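You operate a simulated robot arm through the tools that you are given. There is no shell and no other tool. Be economical: measure what you need, move in short steps, check, and stop when the job is done.

You are at the controls of a simulated robot arm. One attempt, no reset.

Task
Shut the blue cap, torque its bolt and give the blue grease nipple two shots.
Fine: torque as the cap plate says; wrench and green pen go back; the foot bolts stay as they are.

It is judged by the outcome, as a careful person would: the job done as asked, and still so three seconds after it is handed in. It fails if anything else is knocked over, pushed out of place, dropped, spilled or broken. A push-on lid holds only when it is set on centred and level and pressed home; a screw cap is set on level and turned clockwise until tight.

Robot
A 7-joint arm with a two-finger parallel gripper, fixed in place. Base frame: the origin is at the foot of the arm, x ahead of it, y to its left, z up; the work surface is at about z = 860. Readings come in mm, rad, newtons and seconds.
With the tool pointing down near the work surface it reaches from about 300 to 700 mm from the base axis. Its first joint turns from -1.152 to 1.152 rad. Payload 1.57 kg.
Tool frame: the origin (TCP) lies between the finger pads and is the grasp point; the fingertips stand 30 mm ahead of it; z points along the fingers, y is the line along which they close. The gripper opens to 110 mm. The fingers are 24 mm wide and 12 mm thick; the gripper's body (48 by 112 mm) begins 78 mm behind the TCP.
Orientation is that of the tool frame in the base frame, as a unit quaternion [x, y, z, w]. With the fingers straight down and closing along the base's y, the tool's x points along the base's -x, its y along +y and its z along -z.

Tools
- The arm moves only by the tool apply_moves. Its argument "steps" is a list of rows, each a list of 7 numbers: the turn, a rotation vector about the tool's x, y, z in rad, then the shift along the tool's x, y, z in mm, then the closure in counts, from 0 (fully open) to 255 (shut). In form: [[wx, wy, wz, x, y, z, hand], ...]. A call has 1 to 8 rows; each row shifts and turns the commanded pose from where the row before left it, along the tool's axes as they then stand. Each row takes 0.2 s and may step no farther than 50 mm and 0.15 rad from the row before; otherwise, or with a gripper value out of range, the whole call is refused. A pose out of reach is approached as far as the arm can. The call stops where the force on the tool passes 40 N (or 10 N more than at its start, if that is more) or the arm is blocked; 0.2 s more then pass. The fingers move at their own pace (about 108 mm/s each) and stop on an object; they squeeze with about 38 N. The grip force told is the motor's: it shows also when the fingers shut on nothing. Time passes only in rows, and 0.2 s behind the last, so rows that do not move let the fingers close. It gives the time, the measured TCP pose, the force on the tool (base axes), the opening and the grip force at its end, in the units of the frame above (readings bear some noise), and new pictures: "views" is both (left out), scene, wrist or none.
- Cameras (640 x 400 px; columns grow to the right, rows downward): "scene" is fixed at [136.1, -389.5, 1382.2]; the picture's right is [0.93, -0.38, 0.00], its down [-0.29, -0.71, -0.64] and it looks along [0.24, 0.59, -0.77] (base axes); focal length 214 px, centre (320, 200). "wrist" rides on the gripper at [-36, 0, -80] in the tool frame; the picture's right is [0.00, -1.00, 0.00], its down [0.97, 0.00, -0.24] and it looks along [0.24, 0.00, 0.97] (tool axes); focal length 218 px, centre (320, 200). There is no depth. A picture from a camera that has moved, and an enlarged one, comes with that camera's place and axes in the base frame and with its lens.
- enlarge(camera, box): a new picture of the part [left, top, right, bottom] of that camera's present view, enlarged. No time passes.
- job_done(): hands the job in; it is judged then, once.

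Work in short steps. Places have to be worked out from the pictures, the camera data and where the tool is seen: move nearer, look again, correct. Check each grasp and each placing, and mend what went wrong. You have 120 turns and 150 pictures in all, those below and enlarged ones among them. Open the gripper and draw the arm clear of the work before you hand the job in, unless the task says otherwise; then end with one line.

The tools are called after "Call:" as name(argument=value, ...) on one line, values as JSON. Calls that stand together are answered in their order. apply_moves: Moves the arm, as the interface text tells. Its arguments: {"type":"object","properties":{"steps":{"type":"array","items":{"type":"array","items":{"type":"number"}}},"views":{"type":"string","enum":["both","scene","wrist","none"]}},"required":["steps"]} The other tools are called the same way: enlarge (camera, box) takes an enlarged picture of a part of a camera's view; job_done () hands the job in.

At the start:

```text
clock: 0.0
eef_pos: [270.4, -117.6, 1343.9]
tool_rot: [0.0, 1.0, 0.0, 0.0]
wrist_force: [-0.3, -0.4, 0.0]
gripper_width: 109.9
grasp_force: 0.0
```

scene: 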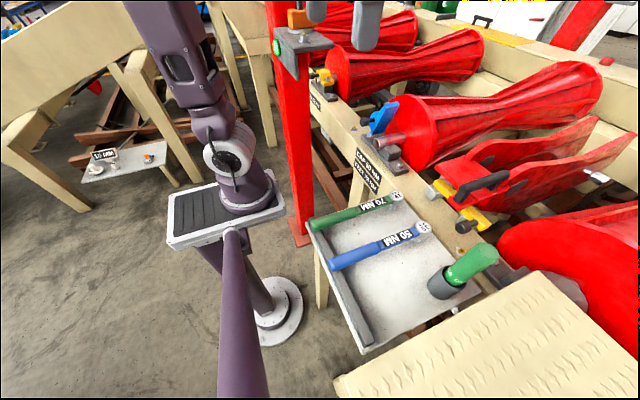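
wrist: 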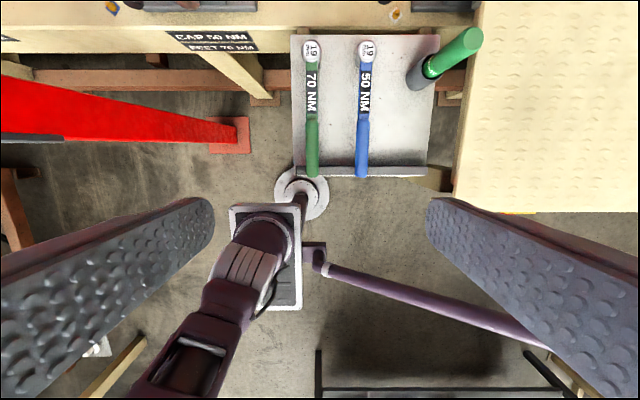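

I start by looking closer at the work area: cap, plate, wrenches, pen.

Call:
enlarge(camera="scene", box=[320, 80, 480, 180])

Call:
enlarge(camera="scene", box=[300, 170, 500, 295])

Call:
enlarge(camera="wrist", box=[80, 0, 480, 200])

```text
4.00 times, centred on (400, 130) of scene
camera zoom: at [136.1, -389.5, 1382.2], right [0.93, -0.38, 0.0], down [-0.29, -0.71, -0.64], along [0.24, 0.59, -0.77], focal length 858 px, centre (0, 480)
```

zoom: 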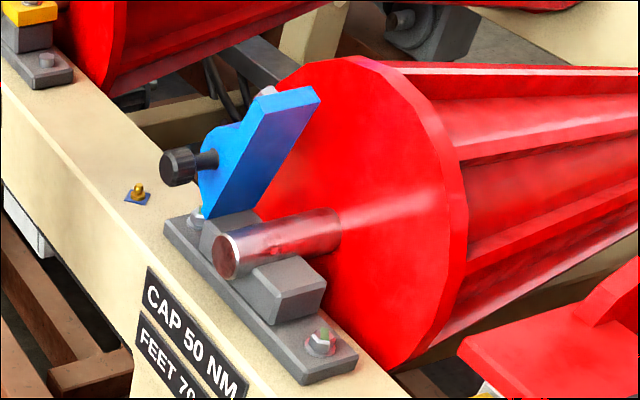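

```text
3.20 times, centred on (400, 232) of scene
camera zoom: at [136.1, -389.5, 1382.2], right [0.93, -0.38, 0.0], down [-0.29, -0.71, -0.64], along [0.24, 0.59, -0.77], focal length 686 px, centre (64, 96)
```

zoom: 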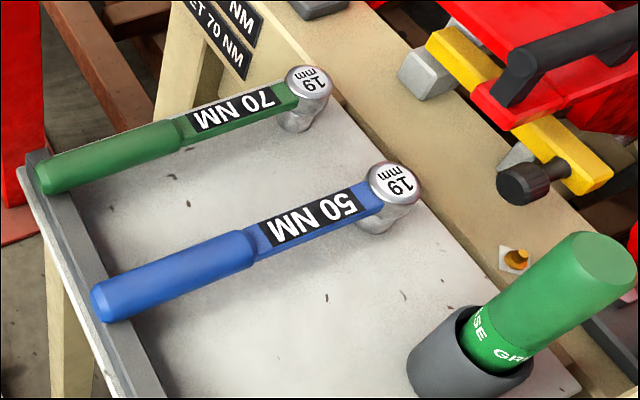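

```text
1.60 times, centred on (280, 100) of wrist
camera zoom: at [305.7, -119.3, 1425.2], right [0.0, -1.0, 0.0], down [-0.97, 0.0, 0.24], along [-0.24, 0.0, -0.97], focal length 349 px, centre (384, 360)
```

zoom: 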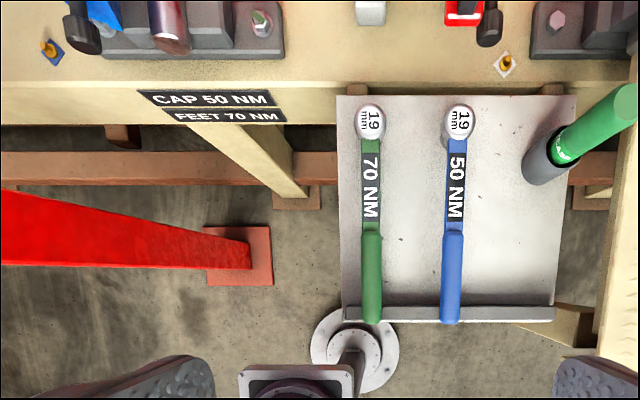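

The cap bolt wants 50 Nm (blue wrench); shaft end seems at about (573,138,918), the blue nipple at about (585,310,875). I move above the cap for a closer look.

Call:
apply_moves(steps=[[0, 0, 0, -26, 27, 20, 0], [0, 0, 0, -26, 27, 20, 0], [0, 0, 0, -26, 27, 20, 0], [0, 0, 0, -26, 27, 20, 0], [0, 0, 0, -26, 27, 20, 0], [0, 0, 0, -26, 27, 20, 0], [0, 0, 0, -26, 27, 20, 0], [0, 0, 0, -26, 27, 20, 0]])

```text
clock: 1.8
eef_pos: [480.5, 95.6, 1183.6]
tool_rot: [0.001, 1.0, 0.0, 0.0]
wrist_force: [0.8, 0.2, -0.1]
gripper_width: 110.1
grasp_force: 0.0
camera wrist: at [515.2, 94.3, 1265.4], right [0.0, -1.0, 0.0], down [-0.97, 0.0, 0.24], along [-0.24, 0.0, -0.97], focal length 218 px, centre (320, 200)
```

scene: 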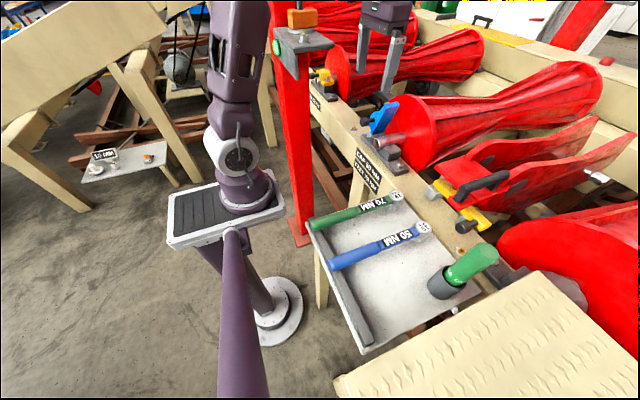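
wrist: 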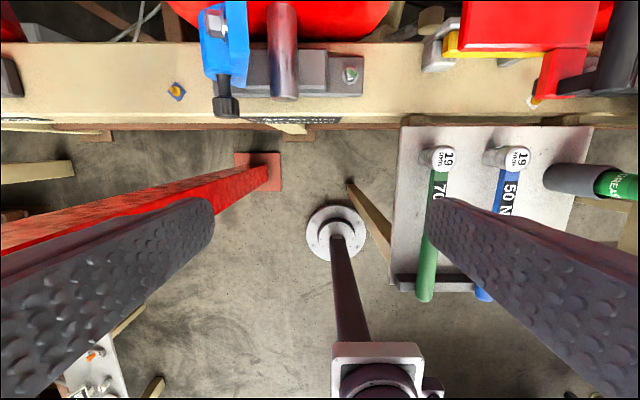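

Call:
enlarge(camera="wrist", box=[140, 0, 400, 162])

Call:
enlarge(camera="scene", box=[352, 85, 432, 135])

Call:
enlarge(camera="scene", box=[300, 50, 380, 100])

Call:
enlarge(camera="scene", box=[400, 150, 528, 230])

```text
2.46 times, centred on (270, 81) of wrist
camera zoom: at [515.2, 94.3, 1265.4], right [0.0, -1.0, 0.0], down [-0.97, 0.0, 0.24], along [-0.24, 0.0, -0.97], focal length 537 px, centre (443, 493)
```

zoom: 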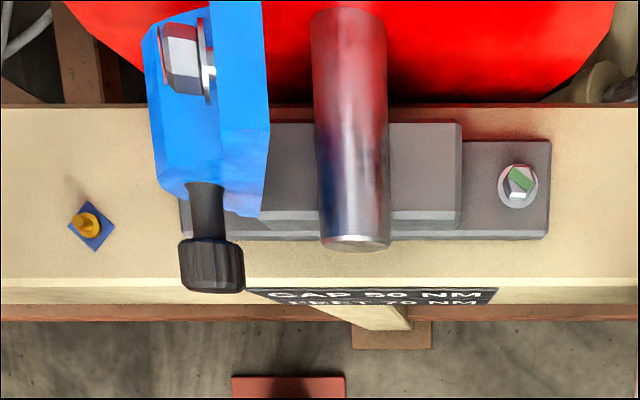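

```text
8.00 times, centred on (392, 110) of scene
camera zoom: at [136.1, -389.4, 1382.2], right [0.93, -0.38, 0.0], down [-0.29, -0.71, -0.64], along [0.24, 0.59, -0.77], focal length 1716 px, centre (-256, 920)
```

zoom: 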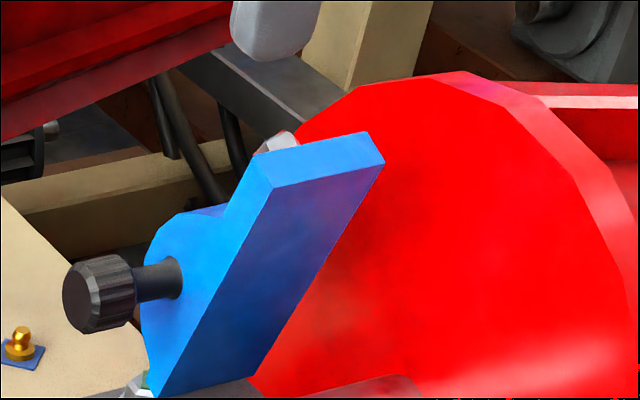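

```text
8.00 times, centred on (340, 75) of scene
camera zoom: at [136.1, -389.4, 1382.2], right [0.93, -0.38, 0.0], down [-0.29, -0.71, -0.64], along [0.24, 0.59, -0.77], focal length 1716 px, centre (160, 1200)
```

zoom: 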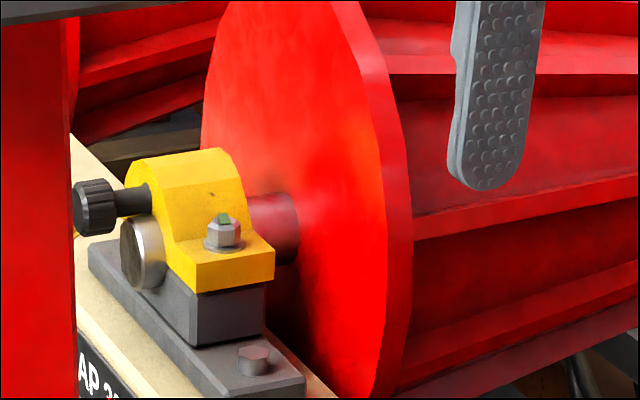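

```text
5.00 times, centred on (464, 190) of scene
camera zoom: at [136.1, -389.4, 1382.2], right [0.93, -0.38, 0.0], down [-0.29, -0.71, -0.64], along [0.24, 0.59, -0.77], focal length 1072 px, centre (-400, 250)
```

zoom: 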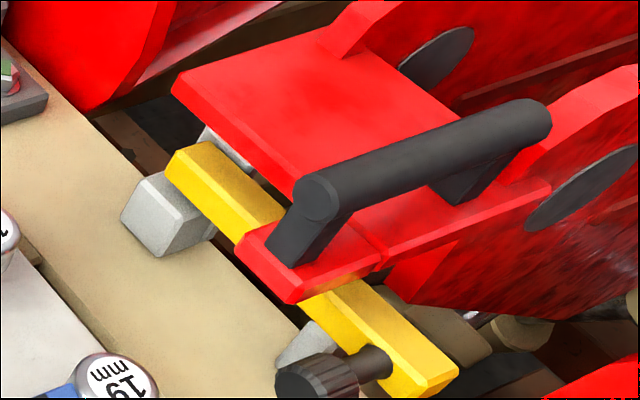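

The open cap is hinged on its +y side, with a handle knob pointing to -x and the hex bolt in its flange. I go closer above the knob to measure it.

Call:
apply_moves(steps=[[0, 0, 0, -10, 30, 26, 0], [0, 0, 0, -10, 30, 26, 0], [0, 0, 0, -10, 30, 26, 0], [0, 0, 0, -10, 30, 26, 0]])

```text
clock: 2.8
eef_pos: [517.2, 217.4, 1079.5]
tool_rot: [0.0, 1.0, 0.0, 0.0]
wrist_force: [0.4, -0.4, -0.2]
gripper_width: 110.0
grasp_force: 0.0
camera wrist: at [552.6, 216.2, 1161.3], right [0.0, -1.0, 0.0], down [-0.97, 0.0, 0.24], along [-0.24, 0.0, -0.97], focal length 218 px, centre (320, 200)
```

scene: 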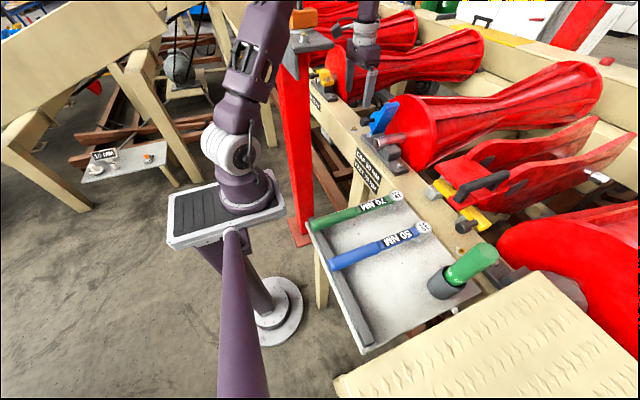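
wrist: 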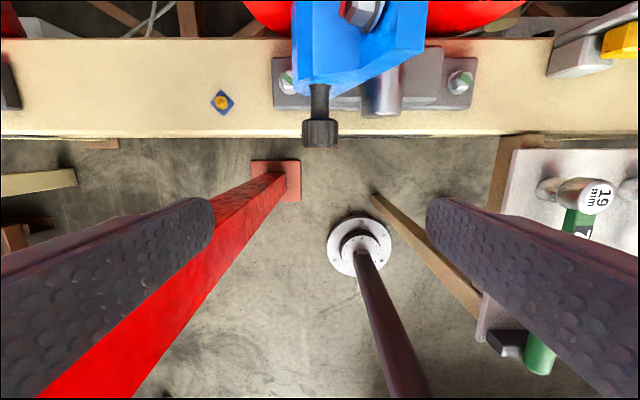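

Call:
enlarge(camera="wrist", box=[190, 0, 500, 160])

Call:
enlarge(camera="scene", box=[350, 50, 430, 180])

```text
2.06 times, centred on (345, 80) of wrist
camera zoom: at [552.6, 216.2, 1161.3], right [0.0, -1.0, 0.0], down [-0.97, 0.0, 0.24], along [-0.24, 0.0, -0.97], focal length 451 px, centre (268, 448)
```

zoom: 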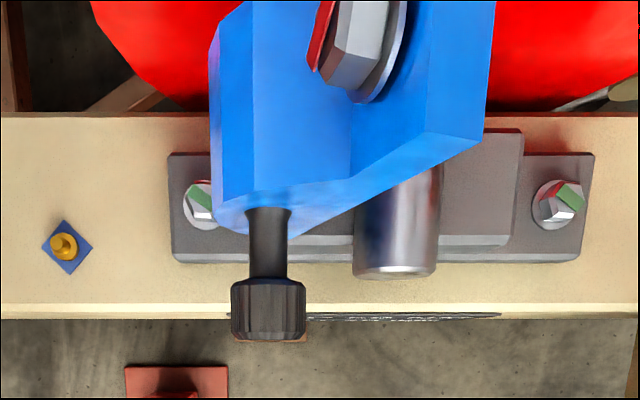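

```text
3.08 times, centred on (390, 115) of scene
camera zoom: at [136.1, -389.5, 1382.2], right [0.93, -0.38, 0.0], down [-0.29, -0.71, -0.64], along [0.24, 0.59, -0.77], focal length 660 px, centre (105, 462)
```

zoom: 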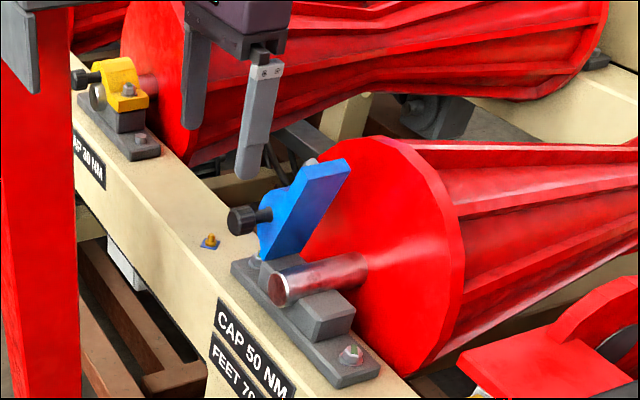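

The knob is at about (564,217,962). I lower half-closed fingers around it as a cage, keeping clear of the shaft end.

Call:
apply_moves(steps=[[0, 0, 0, -22, 0, 0, 130], [0, 0, 0, -21, 0, 20, 130], [0, 0, 0, 0, 0, 35, 130], [0, 0, 0, 0, 0, 30, 130], [0, 0, 0, 0, 0, 10, 130]])

```text
clock: 4.0
eef_pos: [563.1, 218.0, 986.1]
tool_rot: [0.001, 1.0, 0.001, 0.0]
wrist_force: [-0.2, 0.8, 0.1]
gripper_width: 53.8
grasp_force: 0.0
camera wrist: at [597.5, 216.9, 1067.4], right [0.0, -1.0, 0.0], down [-0.97, 0.0, 0.24], along [-0.24, 0.0, -0.97], focal length 218 px, centre (320, 200)
```

scene: 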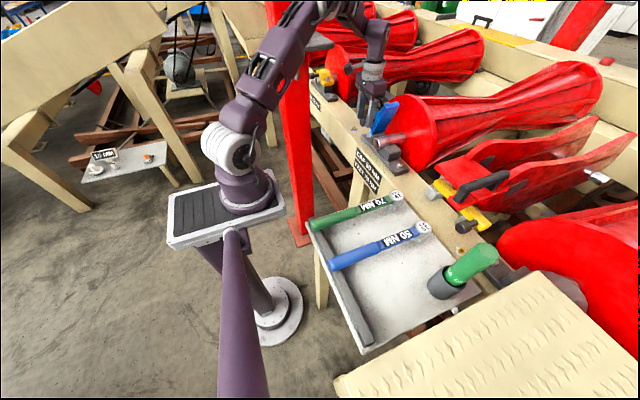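
wrist: 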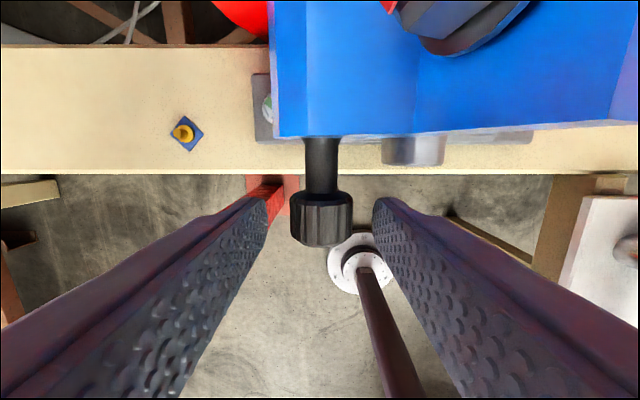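

Call:
apply_moves(steps=[[0, 0, 0, 0, 0, 14, 130], [0, 0, 0, 0, -15, 0, 130], [0, 0, 0, 0, -15, 0, 130], [0, 0, 0, 0, -10, 0, 130]])

```text
clock: 5.0
eef_pos: [561.1, 174.1, 970.5]
tool_rot: [0.001, 1.0, 0.0, 0.0]
wrist_force: [1.1, 1.6, -0.5]
gripper_width: 55.1
grasp_force: 1.0
camera wrist: at [596.2, 174.0, 1051.8], right [0.0, -1.0, 0.0], down [-0.97, 0.0, 0.24], along [-0.24, 0.0, -0.97], focal length 218 px, centre (320, 200)
```

scene: 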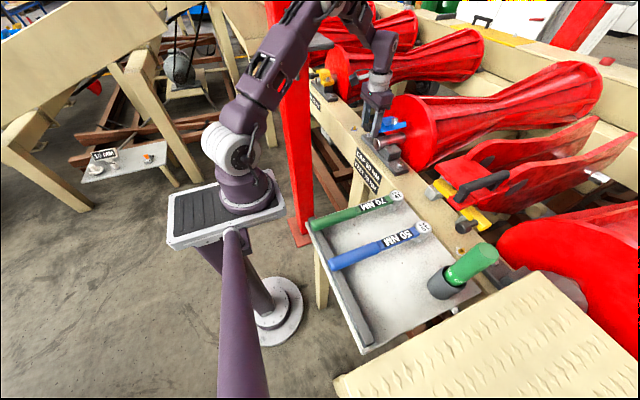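
wrist: 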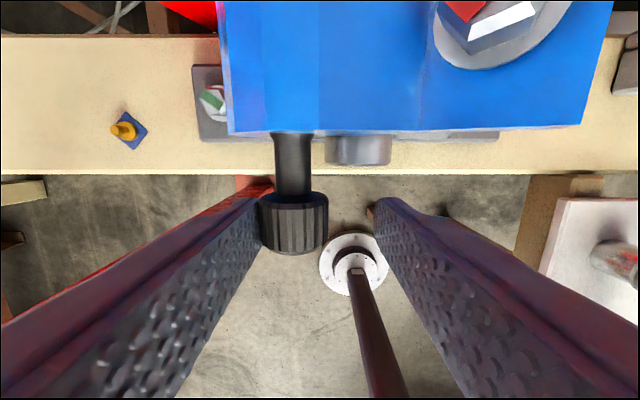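

The cap follows smoothly and stays where it is put. I continue.

Call:
apply_moves(steps=[[0, 0, 0, 0, -8, 0, 130], [0, 0, 0, 0, -8, 0, 130]])

```text
clock: 5.6
eef_pos: [561.8, 160.3, 969.4]
tool_rot: [0.0, 1.0, 0.0, 0.001]
wrist_force: [-0.6, 0.8, 0.2]
gripper_width: 55.0
grasp_force: 1.0
camera wrist: at [597.1, 159.8, 1051.0], right [0.0, -1.0, 0.0], down [-0.97, 0.0, 0.24], along [-0.24, 0.0, -0.97], focal length 218 px, centre (320, 200)
```

scene: 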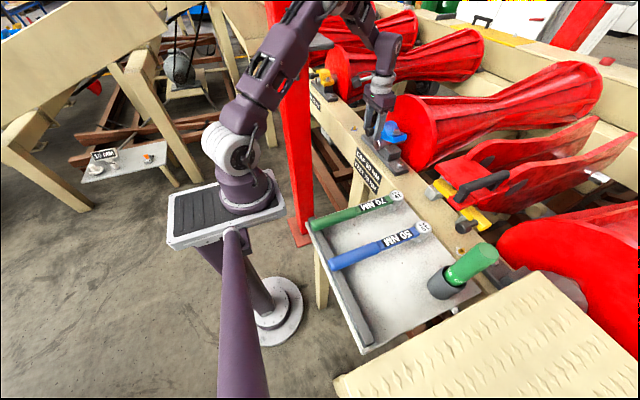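
wrist: 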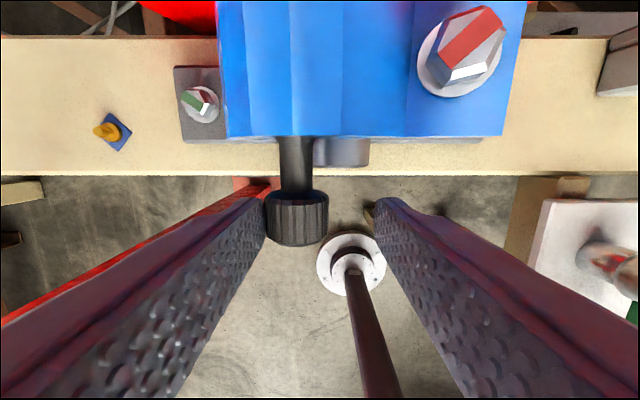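

Call:
apply_moves(steps=[[0, 0, 0, 0, -5, 0, 130], [0, 0, 0, 0, -5, 0, 130]])

Call:
enlarge(camera="scene", box=[350, 90, 446, 180])

```text
clock: 6.2
eef_pos: [563.6, 152.3, 970.6]
tool_rot: [0.0, 1.0, 0.0, 0.0]
wrist_force: [0.5, 0.3, 0.6]
gripper_width: 54.0
grasp_force: 0.1
camera wrist: at [598.3, 150.5, 1052.3], right [0.0, -1.0, 0.0], down [-0.97, 0.0, 0.24], along [-0.24, 0.0, -0.97], focal length 218 px, centre (320, 200)
```

scene: 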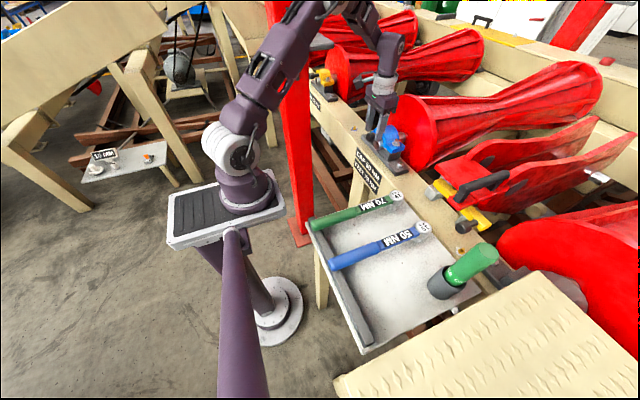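
wrist: 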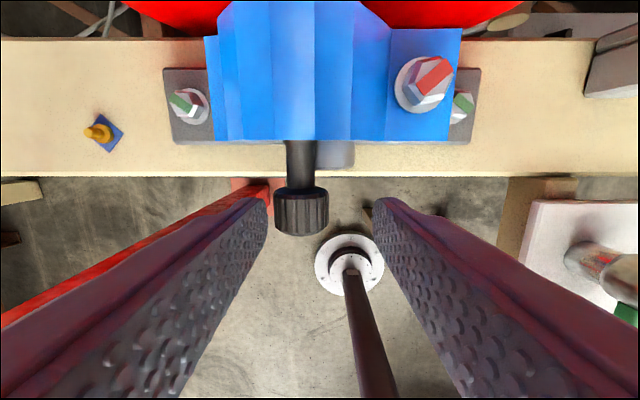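

```text
4.44 times, centred on (398, 135) of scene
camera zoom: at [136.1, -389.5, 1382.2], right [0.93, -0.38, 0.0], down [-0.29, -0.71, -0.64], along [0.24, 0.59, -0.77], focal length 953 px, centre (-27, 489)
```

zoom: 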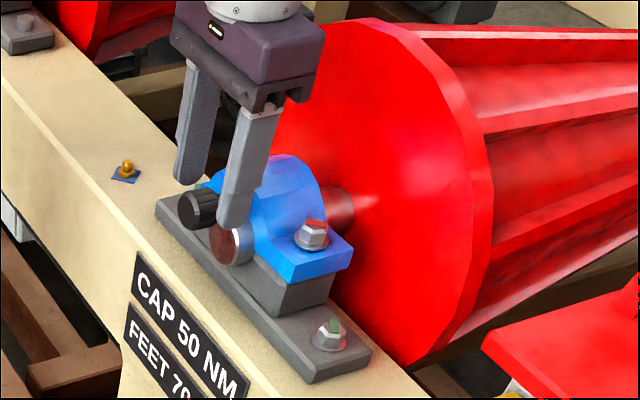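

The cap looks closed. I nudge slightly further to check it is against its stop.

Call:
apply_moves(steps=[[0, 0, 0, 0, -4, 0, 130], [0, 0, 0, 0, -4, 0, 130]], views="wrist")

```text
clock: 6.8
eef_pos: [562.4, 144.6, 970.8]
tool_rot: [0.0, 1.0, 0.0, 0.0]
wrist_force: [-0.2, 1.0, -0.4]
gripper_width: 53.8
grasp_force: 0.1
camera wrist: at [596.9, 143.8, 1052.4], right [0.0, -1.0, 0.0], down [-0.97, 0.0, 0.24], along [-0.24, 0.0, -0.97], focal length 218 px, centre (320, 200)
```

wrist: 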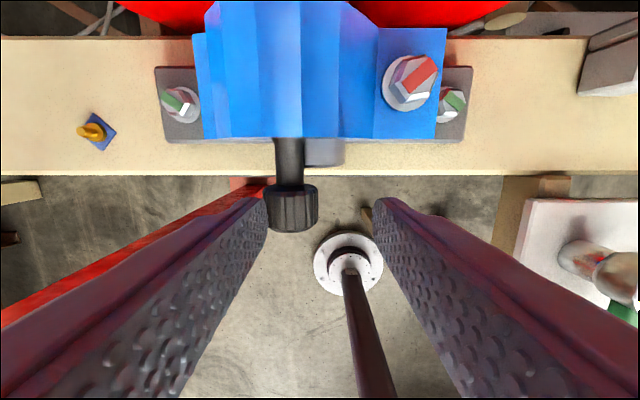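

Call:
apply_moves(steps=[[0, 0, 0, 0, -3, 0, 130], [0, 0, 0, 0, -3, 0, 130], [0, 0, 0, 0, -3, 0, 130]], views="wrist")

```text
clock: 7.6
eef_pos: [561.6, 137.6, 972.1]
tool_rot: [-0.001, 1.0, 0.001, 0.0]
wrist_force: [-1.5, 10.9, 7.4]
gripper_width: 62.9
grasp_force: 5.0
camera wrist: at [596.7, 136.5, 1053.2], right [0.0, -1.0, 0.0], down [-0.97, 0.0, 0.24], along [-0.24, 0.0, -0.97], focal length 218 px, centre (320, 200)
```

wrist: 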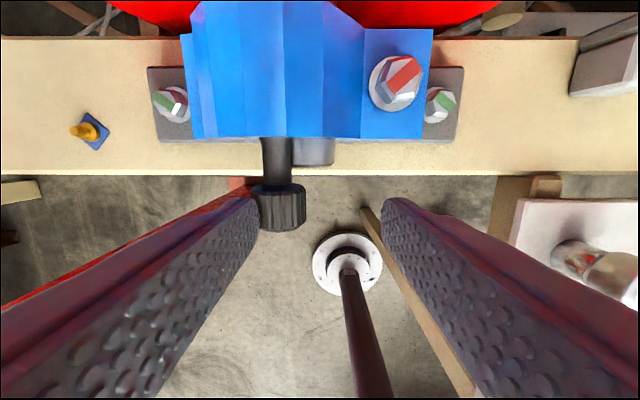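

It is now hard against its stop. I back off, raise, and view the bolt from above to measure.

Call:
apply_moves(steps=[[0, 0, 0, 0, 8, 0, 130], [0, 0, 0, 0, 0, -40, 130], [0, 0, 0, 0, -10, -40, 130], [0, 0, 0, -10, -10, -40, 130], [0, 0, 0, -10, -10, -20, 130]])

Call:
enlarge(camera="wrist", box=[240, 80, 400, 180])

Call:
enlarge(camera="scene", box=[352, 105, 432, 155])

```text
clock: 8.8
eef_pos: [581.8, 112.0, 1112.6]
tool_rot: [0.0, 1.0, 0.0, 0.0]
wrist_force: [-0.1, -0.8, 0.2]
gripper_width: 53.8
grasp_force: 0.1
camera wrist: at [616.8, 111.1, 1194.2], right [0.0, -1.0, 0.0], down [-0.97, 0.0, 0.24], along [-0.24, 0.0, -0.97], focal length 218 px, centre (320, 200)
```

scene: 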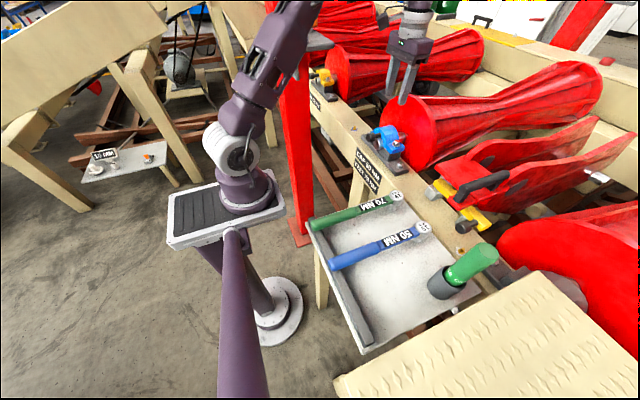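
wrist: 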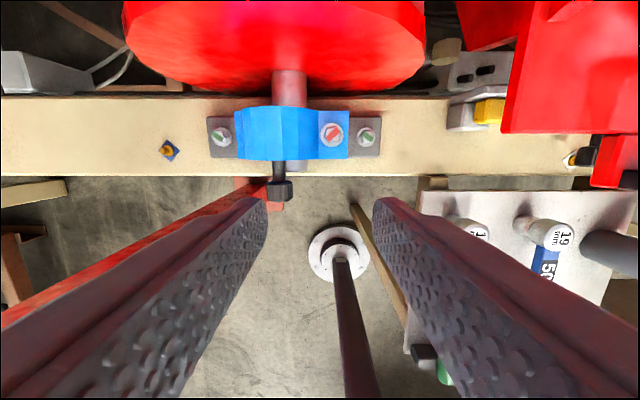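

```text
4.00 times, centred on (320, 130) of wrist
camera zoom: at [616.8, 111.1, 1194.2], right [0.0, -1.0, 0.0], down [-0.97, 0.0, 0.24], along [-0.24, 0.0, -0.97], focal length 873 px, centre (320, 480)
```

zoom: 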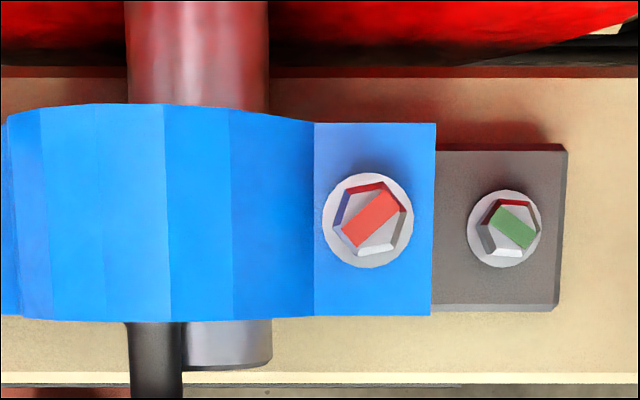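

```text
8.00 times, centred on (392, 130) of scene
camera zoom: at [136.1, -389.5, 1382.2], right [0.93, -0.38, 0.0], down [-0.29, -0.71, -0.64], along [0.24, 0.59, -0.77], focal length 1716 px, centre (-256, 760)
```

zoom: 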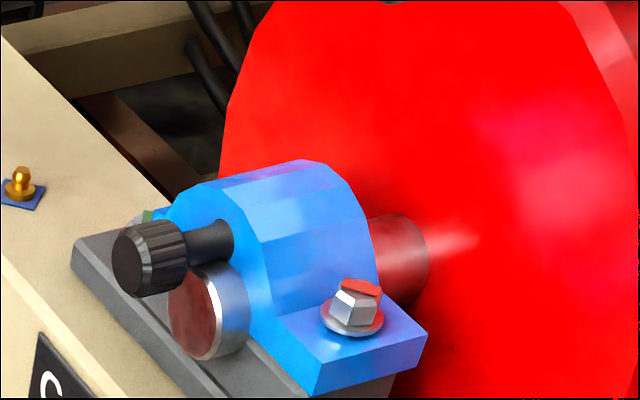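

Bolt is at about (629,97,930), red-marked (not yet torqued). Now go to the blue 50 Nm wrench on the tray.

Call:
apply_moves(steps=[[0, 0, 0, 19, -41, 6, 0], [0, 0, 0, 19, -41, 6, 0], [0, 0, 0, 19, -41, 6, 0], [0, 0, 0, 19, -41, 6, 0], [0, 0, 0, 19, -41, 6, 0], [0, 0, 0, 19, -41, 6, 0], [0, 0, 0, 19, -41, 6, 0], [0, 0, 0, 19, -41, 6, 0]])

Call:
enlarge(camera="wrist", box=[200, 50, 480, 350])

```text
clock: 10.6
eef_pos: [430.4, -215.8, 1063.6]
tool_rot: [0.0, 1.0, -0.001, 0.0]
wrist_force: [-0.8, 0.1, 0.2]
gripper_width: 110.1
grasp_force: 0.0
camera wrist: at [465.4, -217.5, 1145.2], right [0.0, -1.0, 0.0], down [-0.97, 0.0, 0.24], along [-0.24, 0.0, -0.97], focal length 218 px, centre (320, 200)
```

scene: 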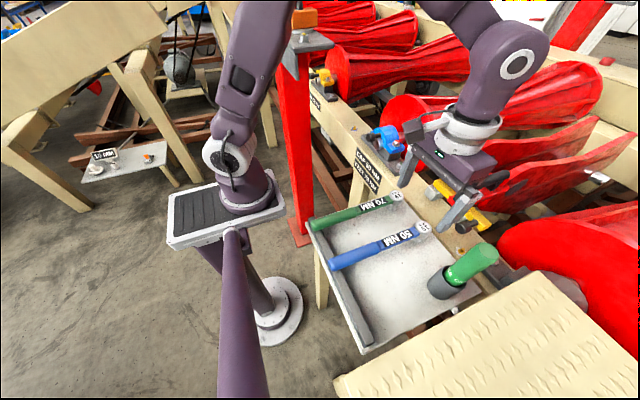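
wrist: 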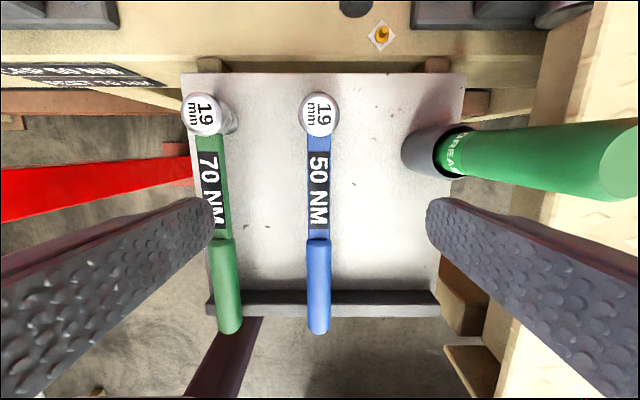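

```text
1.33 times, centred on (340, 200) of wrist
camera zoom: at [465.4, -217.5, 1145.2], right [0.0, -1.0, 0.0], down [-0.97, 0.0, 0.24], along [-0.24, 0.0, -0.97], focal length 291 px, centre (293, 200)
```

zoom: 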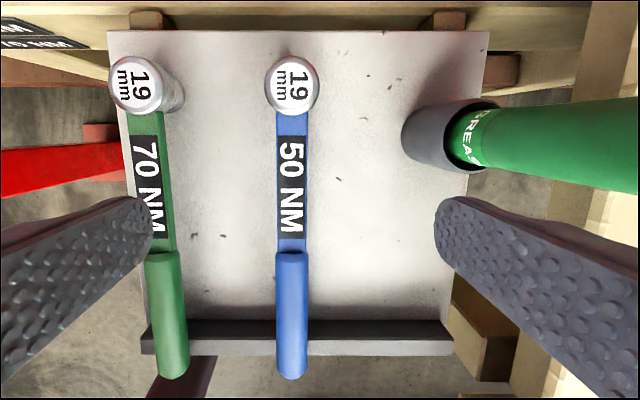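

The blue wrench lies along x at y≈-217, head top at (498,-217,907), handle to x≈216. I descend over its bar near the middle (x≈395).

Call:
apply_moves(steps=[[0, 0, 0, 18, -2, 30, 80], [0, 0, 0, 18, 0, 45, 80], [0, 0, 0, 0, 0, 45, 80], [0, 0, 0, 0, 0, 25, 80]])

Call:
enlarge(camera="scene", box=[320, 190, 460, 290])

```text
clock: 11.6
eef_pos: [396.8, -215.4, 917.4]
tool_rot: [0.001, 1.0, 0.0, 0.0]
wrist_force: [0.1, 0.1, 0.4]
gripper_width: 75.2
grasp_force: 0.0
camera wrist: at [431.5, -216.6, 998.1], right [0.0, -1.0, 0.0], down [-0.97, 0.0, 0.24], along [-0.24, 0.0, -0.97], focal length 218 px, centre (320, 200)
```

scene: 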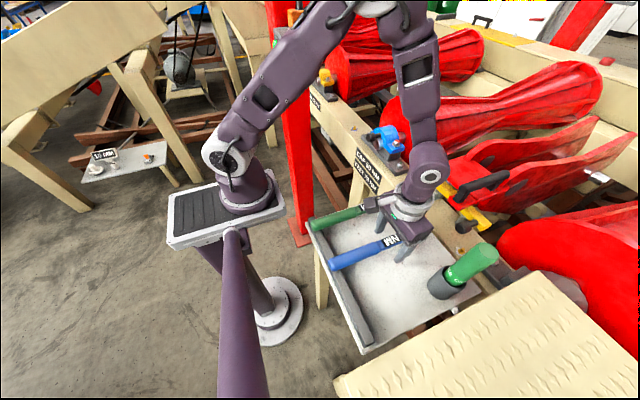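
wrist: 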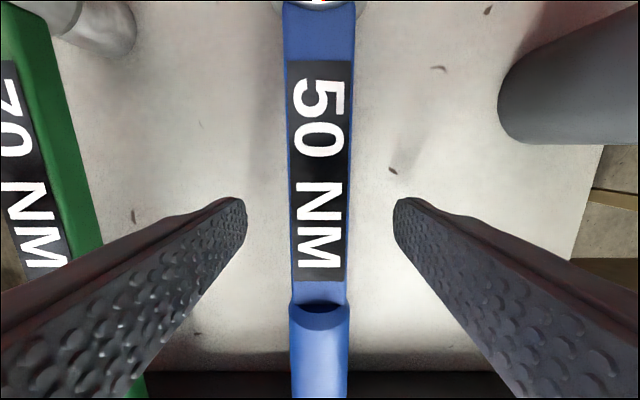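

```text
4.00 times, centred on (390, 240) of scene
camera zoom: at [136.1, -389.5, 1382.2], right [0.93, -0.38, 0.0], down [-0.29, -0.71, -0.64], along [0.24, 0.59, -0.77], focal length 858 px, centre (40, 40)
```

zoom: 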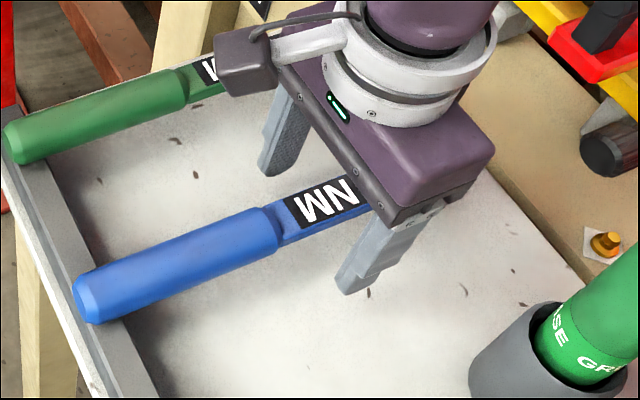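

Call:
apply_moves(steps=[[0, 0, 0, 0, 0, 18, 80], [0, 0, 0, 0, 0, 0, 255], [0, 0, 0, 0, 0, 0, 255], [0, 0, 0, 0, 0, 0, 255]])

```text
clock: 12.6
eef_pos: [394.4, -215.3, 898.8]
tool_rot: [0.0, 1.0, -0.001, 0.0]
wrist_force: [0.8, 0.2, -0.8]
gripper_width: 24.8
grasp_force: 36.1
camera wrist: at [429.9, -216.2, 981.3], right [0.0, -1.0, 0.0], down [-0.97, 0.0, 0.24], along [-0.24, 0.0, -0.97], focal length 218 px, centre (320, 200)
```

scene: 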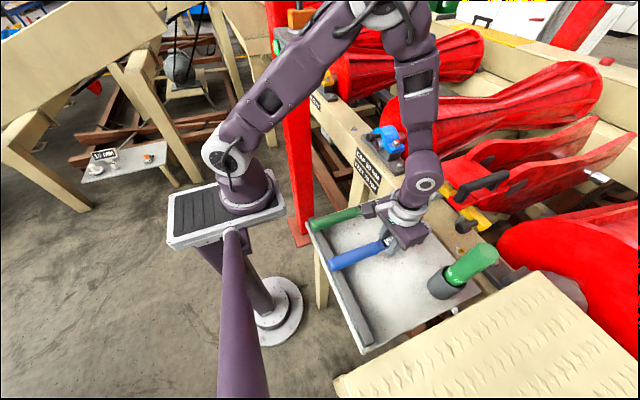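
wrist: 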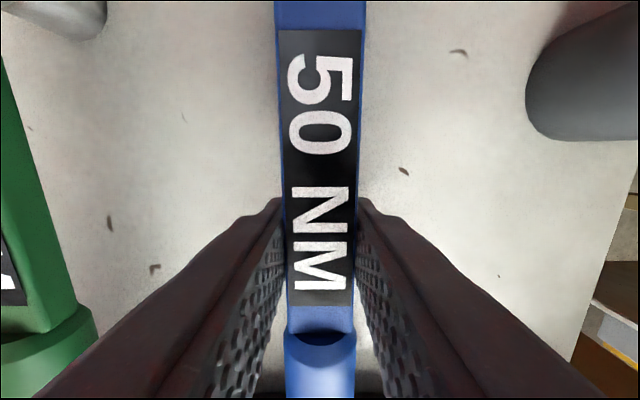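

Gripped at 24.8 mm. I note the rest pose (TCP 394.4,-215.3,898.8) and lift gently to see whether it tilts.

Call:
apply_moves(steps=[[0, 0, 0, 0, 0, -15, 255], [0, 0, 0, 0, 0, -25, 255], [0, 0, 0, 0, 0, -40, 255]])

Call:
enlarge(camera="scene", box=[300, 170, 460, 290])

```text
clock: 13.4
eef_pos: [395.4, -219.0, 982.4]
tool_rot: [0.0, 1.0, 0.0, 0.0]
wrist_force: [0.9, -0.2, -4.3]
gripper_width: 24.7
grasp_force: 36.3
camera wrist: at [430.1, -219.3, 1063.9], right [0.0, -1.0, 0.0], down [-0.97, 0.0, 0.24], along [-0.24, 0.0, -0.97], focal length 218 px, centre (320, 200)
```

scene: 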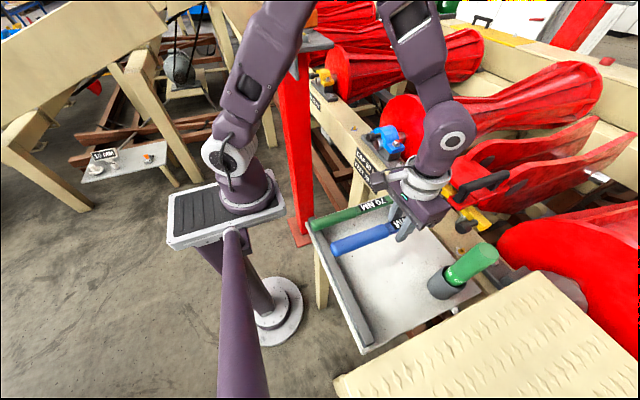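
wrist: 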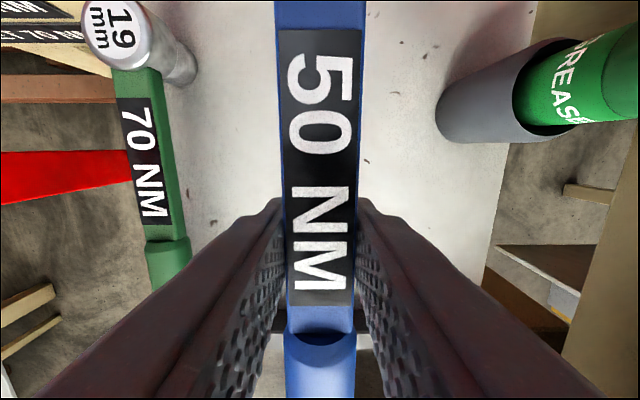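

```text
3.33 times, centred on (380, 230) of scene
camera zoom: at [136.2, -389.5, 1382.2], right [0.93, -0.38, 0.0], down [-0.29, -0.71, -0.64], along [0.24, 0.59, -0.77], focal length 715 px, centre (120, 100)
```

zoom: 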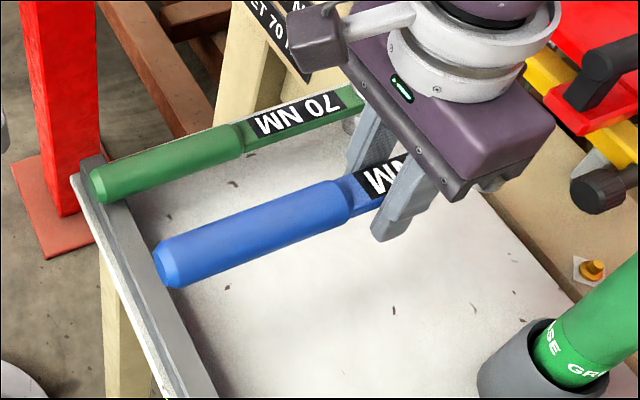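

No slip and it hangs level; head centre is about 104 mm ahead of the TCP. I raise, rotate the wrench 0.5 rad counter-clockwise, then carry it toward above the bolt.

Call:
apply_moves(steps=[[0, 0, -0.125, 0, 0, -12, 255], [0, 0, -0.125, 0, 0, -12, 255], [0, 0, -0.125, 0, 0, -12, 255], [0, 0, -0.125, 0, 0, -12, 255], [0, 0, 0, -35, 23, 0, 255], [0, 0, 0, -35, 23, 0, 255], [0, 0, 0, -35, 23, 0, 255], [0, 0, 0, -35, 23, 0, 255]])

```text
clock: 15.2
eef_pos: [473.7, -65.7, 1028.1]
tool_rot: [-0.247, 0.969, -0.001, 0.001]
wrist_force: [0.2, 1.2, -3.6]
gripper_width: 24.9
grasp_force: 36.4
camera wrist: at [505.2, -51.2, 1109.5], right [0.48, -0.88, 0.0], down [-0.85, -0.46, 0.24], along [-0.21, -0.11, -0.97], focal length 218 px, centre (320, 200)
```

scene: 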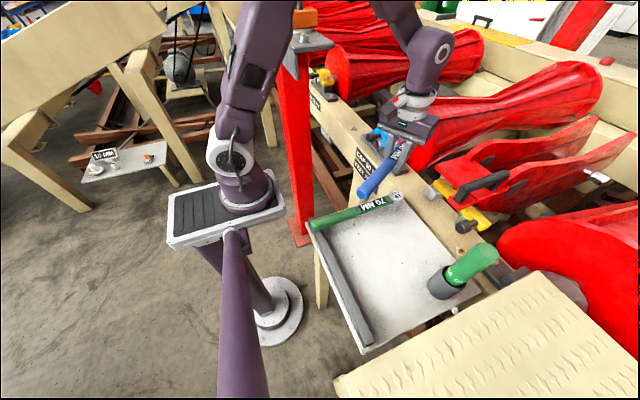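
wrist: 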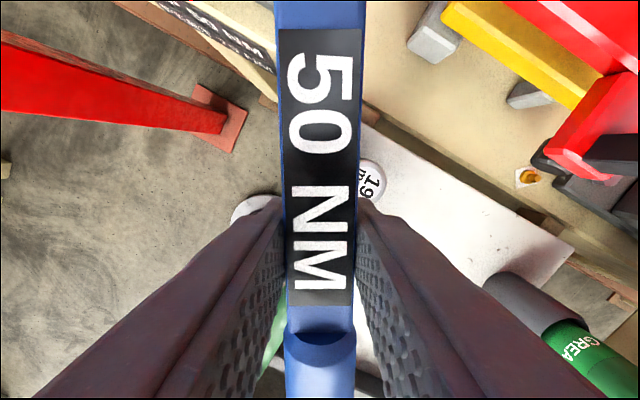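

Call:
apply_moves(steps=[[0, 0, 0, -37, 23, 0, 255], [0, 0, 0, -37, 23, 0, 255], [0, 0, 0, -36, 22.5, 0, 255]])

Call:
enlarge(camera="scene", box=[350, 80, 450, 180])

```text
clock: 16.0
eef_pos: [536.9, 46.6, 1029.2]
tool_rot: [-0.246, 0.969, -0.001, 0.0]
wrist_force: [0.0, 0.7, -4.8]
gripper_width: 24.6
grasp_force: 36.1
camera wrist: at [567.5, 61.6, 1110.1], right [0.48, -0.88, 0.0], down [-0.85, -0.46, 0.24], along [-0.21, -0.11, -0.97], focal length 218 px, centre (320, 200)
```

scene: 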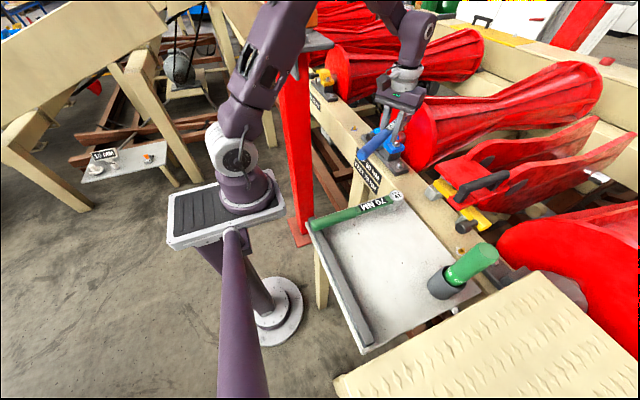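
wrist: 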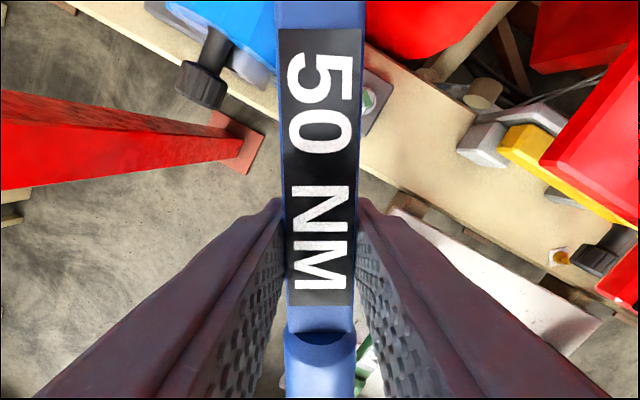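

```text
4.00 times, centred on (400, 130) of scene
camera zoom: at [136.2, -389.5, 1382.2], right [0.93, -0.38, 0.0], down [-0.29, -0.71, -0.64], along [0.24, 0.59, -0.77], focal length 858 px, centre (0, 480)
```

zoom: 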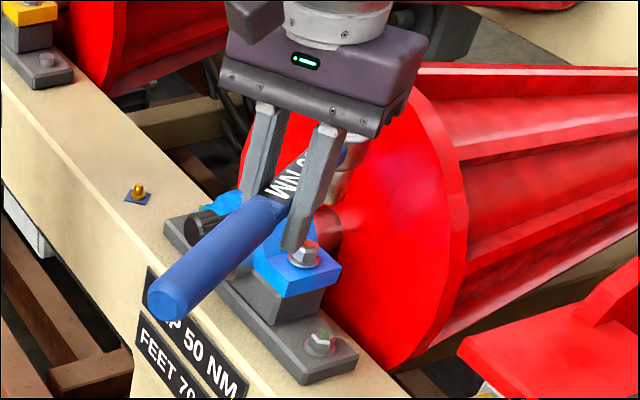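

The socket projects where expected over the bolt (within ~3 mm). I correct slightly and descend to just above the bolt.

Call:
apply_moves(steps=[[0, 0, 0, 0, 2.3, 15, 255], [0, 0, 0, 0, 0, 20, 255], [0, 0, 0, 0, 0, 12, 255]], views="scene")

Call:
enlarge(camera="scene", box=[365, 105, 425, 155])

```text
clock: 16.8
eef_pos: [534.6, 48.2, 980.8]
tool_rot: [-0.248, 0.969, 0.0, 0.0]
wrist_force: [0.1, 0.1, -4.7]
gripper_width: 24.8
grasp_force: 36.4
```

scene: 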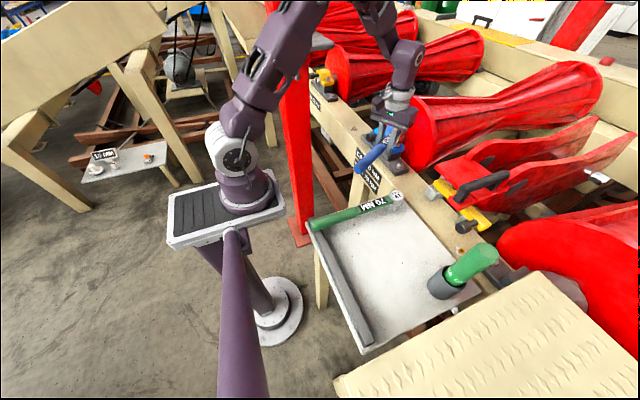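

```text
8.00 times, centred on (395, 130) of scene
camera zoom: at [136.2, -389.4, 1382.2], right [0.93, -0.38, 0.0], down [-0.29, -0.71, -0.64], along [0.24, 0.59, -0.77], focal length 1716 px, centre (-280, 760)
```

zoom: 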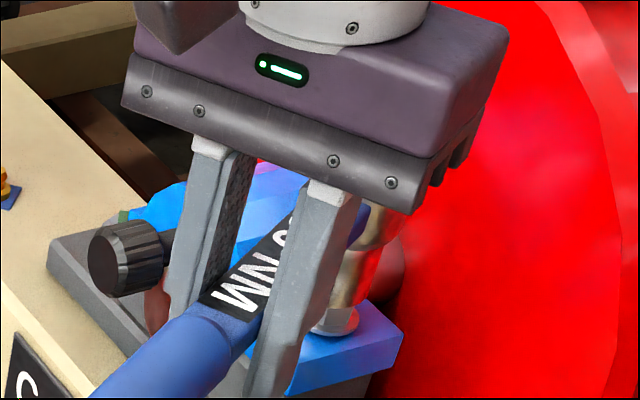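

Call:
apply_moves(steps=[[0, 0, 0, 0, 0, 6, 255], [0, 0, 0, 0, 0, 5, 255], [0, 0, 0, 0, 0, 5, 255]], views="scene")

Call:
enlarge(camera="scene", box=[365, 105, 425, 155])

```text
clock: 17.6
eef_pos: [535.7, 46.5, 963.7]
tool_rot: [-0.248, 0.969, 0.0, 0.002]
wrist_force: [5.7, 2.8, 2.6]
gripper_width: 24.8
grasp_force: 36.4
```

scene: 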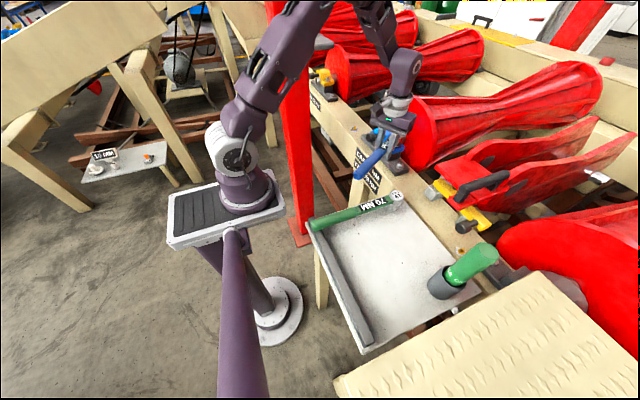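

```text
8.00 times, centred on (395, 130) of scene
camera zoom: at [136.2, -389.4, 1382.2], right [0.93, -0.38, 0.0], down [-0.29, -0.71, -0.64], along [0.24, 0.59, -0.77], focal length 1716 px, centre (-280, 760)
```

zoom: 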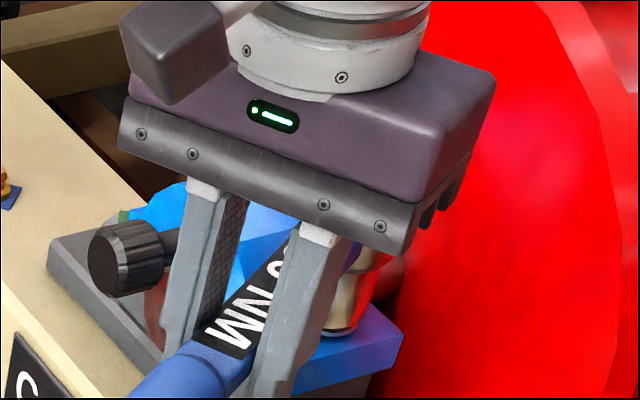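

Contact begins, pushing the head slightly outward along its handle; I shift 1.5 mm that way and go down a bit more.

Call:
apply_moves(steps=[[0, 0, 0, -1.5, 0, 0, 255], [0, 0, 0, 0, 0, 3, 255]], views="none")

```text
clock: 18.2
eef_pos: [536.3, 47.6, 961.2]
tool_rot: [-0.248, 0.969, 0.0, 0.0]
wrist_force: [8.2, 4.6, -0.6]
gripper_width: 24.7
grasp_force: 36.4
```

Call:
apply_moves(steps=[[0, 0, 0, -2, 0, 0, 255], [0, 0, 0, 0, 0, 2, 255]], views="scene")

Call:
enlarge(camera="scene", box=[365, 105, 425, 155])

```text
clock: 18.8
eef_pos: [537.0, 46.9, 959.8]
tool_rot: [-0.247, 0.969, -0.001, -0.001]
wrist_force: [-0.1, -0.2, -4.2]
gripper_width: 24.8
grasp_force: 36.0
```

scene: 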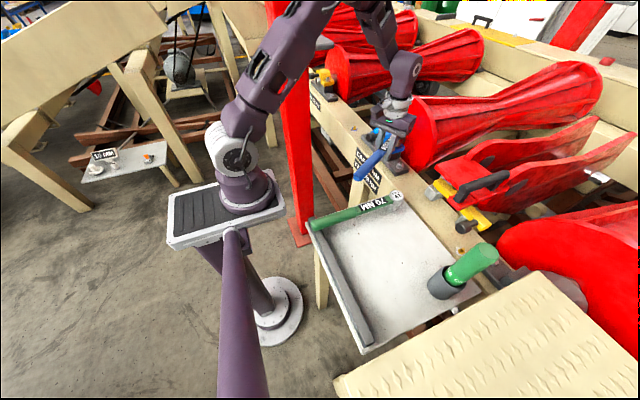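

```text
8.00 times, centred on (395, 130) of scene
camera zoom: at [136.2, -389.5, 1382.2], right [0.93, -0.38, 0.0], down [-0.29, -0.71, -0.64], along [0.24, 0.59, -0.77], focal length 1716 px, centre (-280, 760)
```

zoom: 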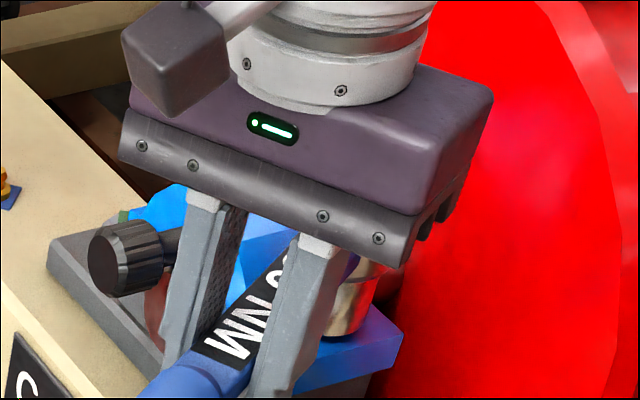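

Forces vanished, the socket slipped over and sinks freely. I lower further until it seats.

Call:
apply_moves(steps=[[0, 0, 0, 0, 0, 4, 255], [0, 0, 0, 0, 0, 3, 255]], views="none")

```text
clock: 19.4
eef_pos: [536.9, 48.3, 952.7]
tool_rot: [-0.247, 0.969, 0.0, -0.001]
wrist_force: [-0.1, -1.3, -3.1]
gripper_width: 24.7
grasp_force: 36.0
```

Call:
apply_moves(steps=[[0, 0, 0, 0, 0, 3, 255], [0, 0, 0, 0, 0, 2, 255]], views="scene")

Call:
enlarge(camera="scene", box=[365, 105, 425, 155])

```text
clock: 20.0
eef_pos: [538.3, 48.0, 947.5]
tool_rot: [-0.248, 0.969, 0.001, 0.001]
wrist_force: [-4.2, -1.6, 9.5]
gripper_width: 25.0
grasp_force: 36.5
```

scene: 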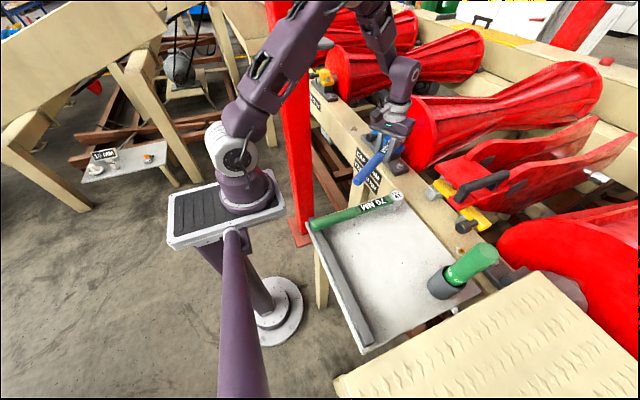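

```text
8.00 times, centred on (395, 130) of scene
camera zoom: at [135.8, -389.5, 1382.2], right [0.93, -0.38, 0.0], down [-0.29, -0.71, -0.64], along [0.24, 0.59, -0.77], focal length 1716 px, centre (-280, 760)
```

zoom: 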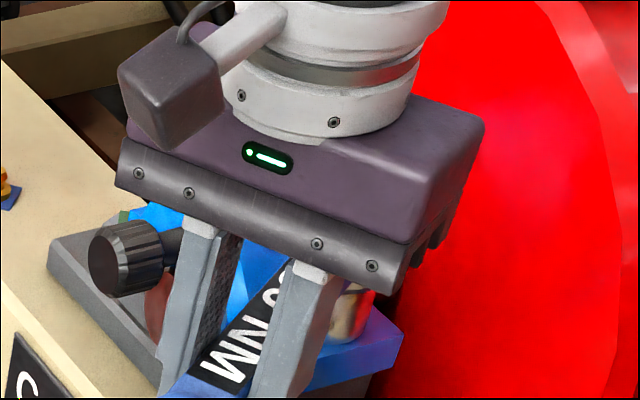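

The socket is seated (≈14 N reaction). I begin turning clockwise about the bolt axis (radius ≈104 mm), watching the forces.

Call:
apply_moves(steps=[[0, 0, 0.05, 0, 5.2, -0.5, 255], [0, 0, 0.05, 0, 5.2, 0, 255], [0, 0, 0.05, 0, 5.2, 0, 255]], views="none")

```text
clock: 20.8
eef_pos: [530.0, 61.6, 947.1]
tool_rot: [-0.173, 0.985, 0.001, 0.0]
wrist_force: [0.3, 0.1, -3.1]
gripper_width: 25.0
grasp_force: 36.6
```

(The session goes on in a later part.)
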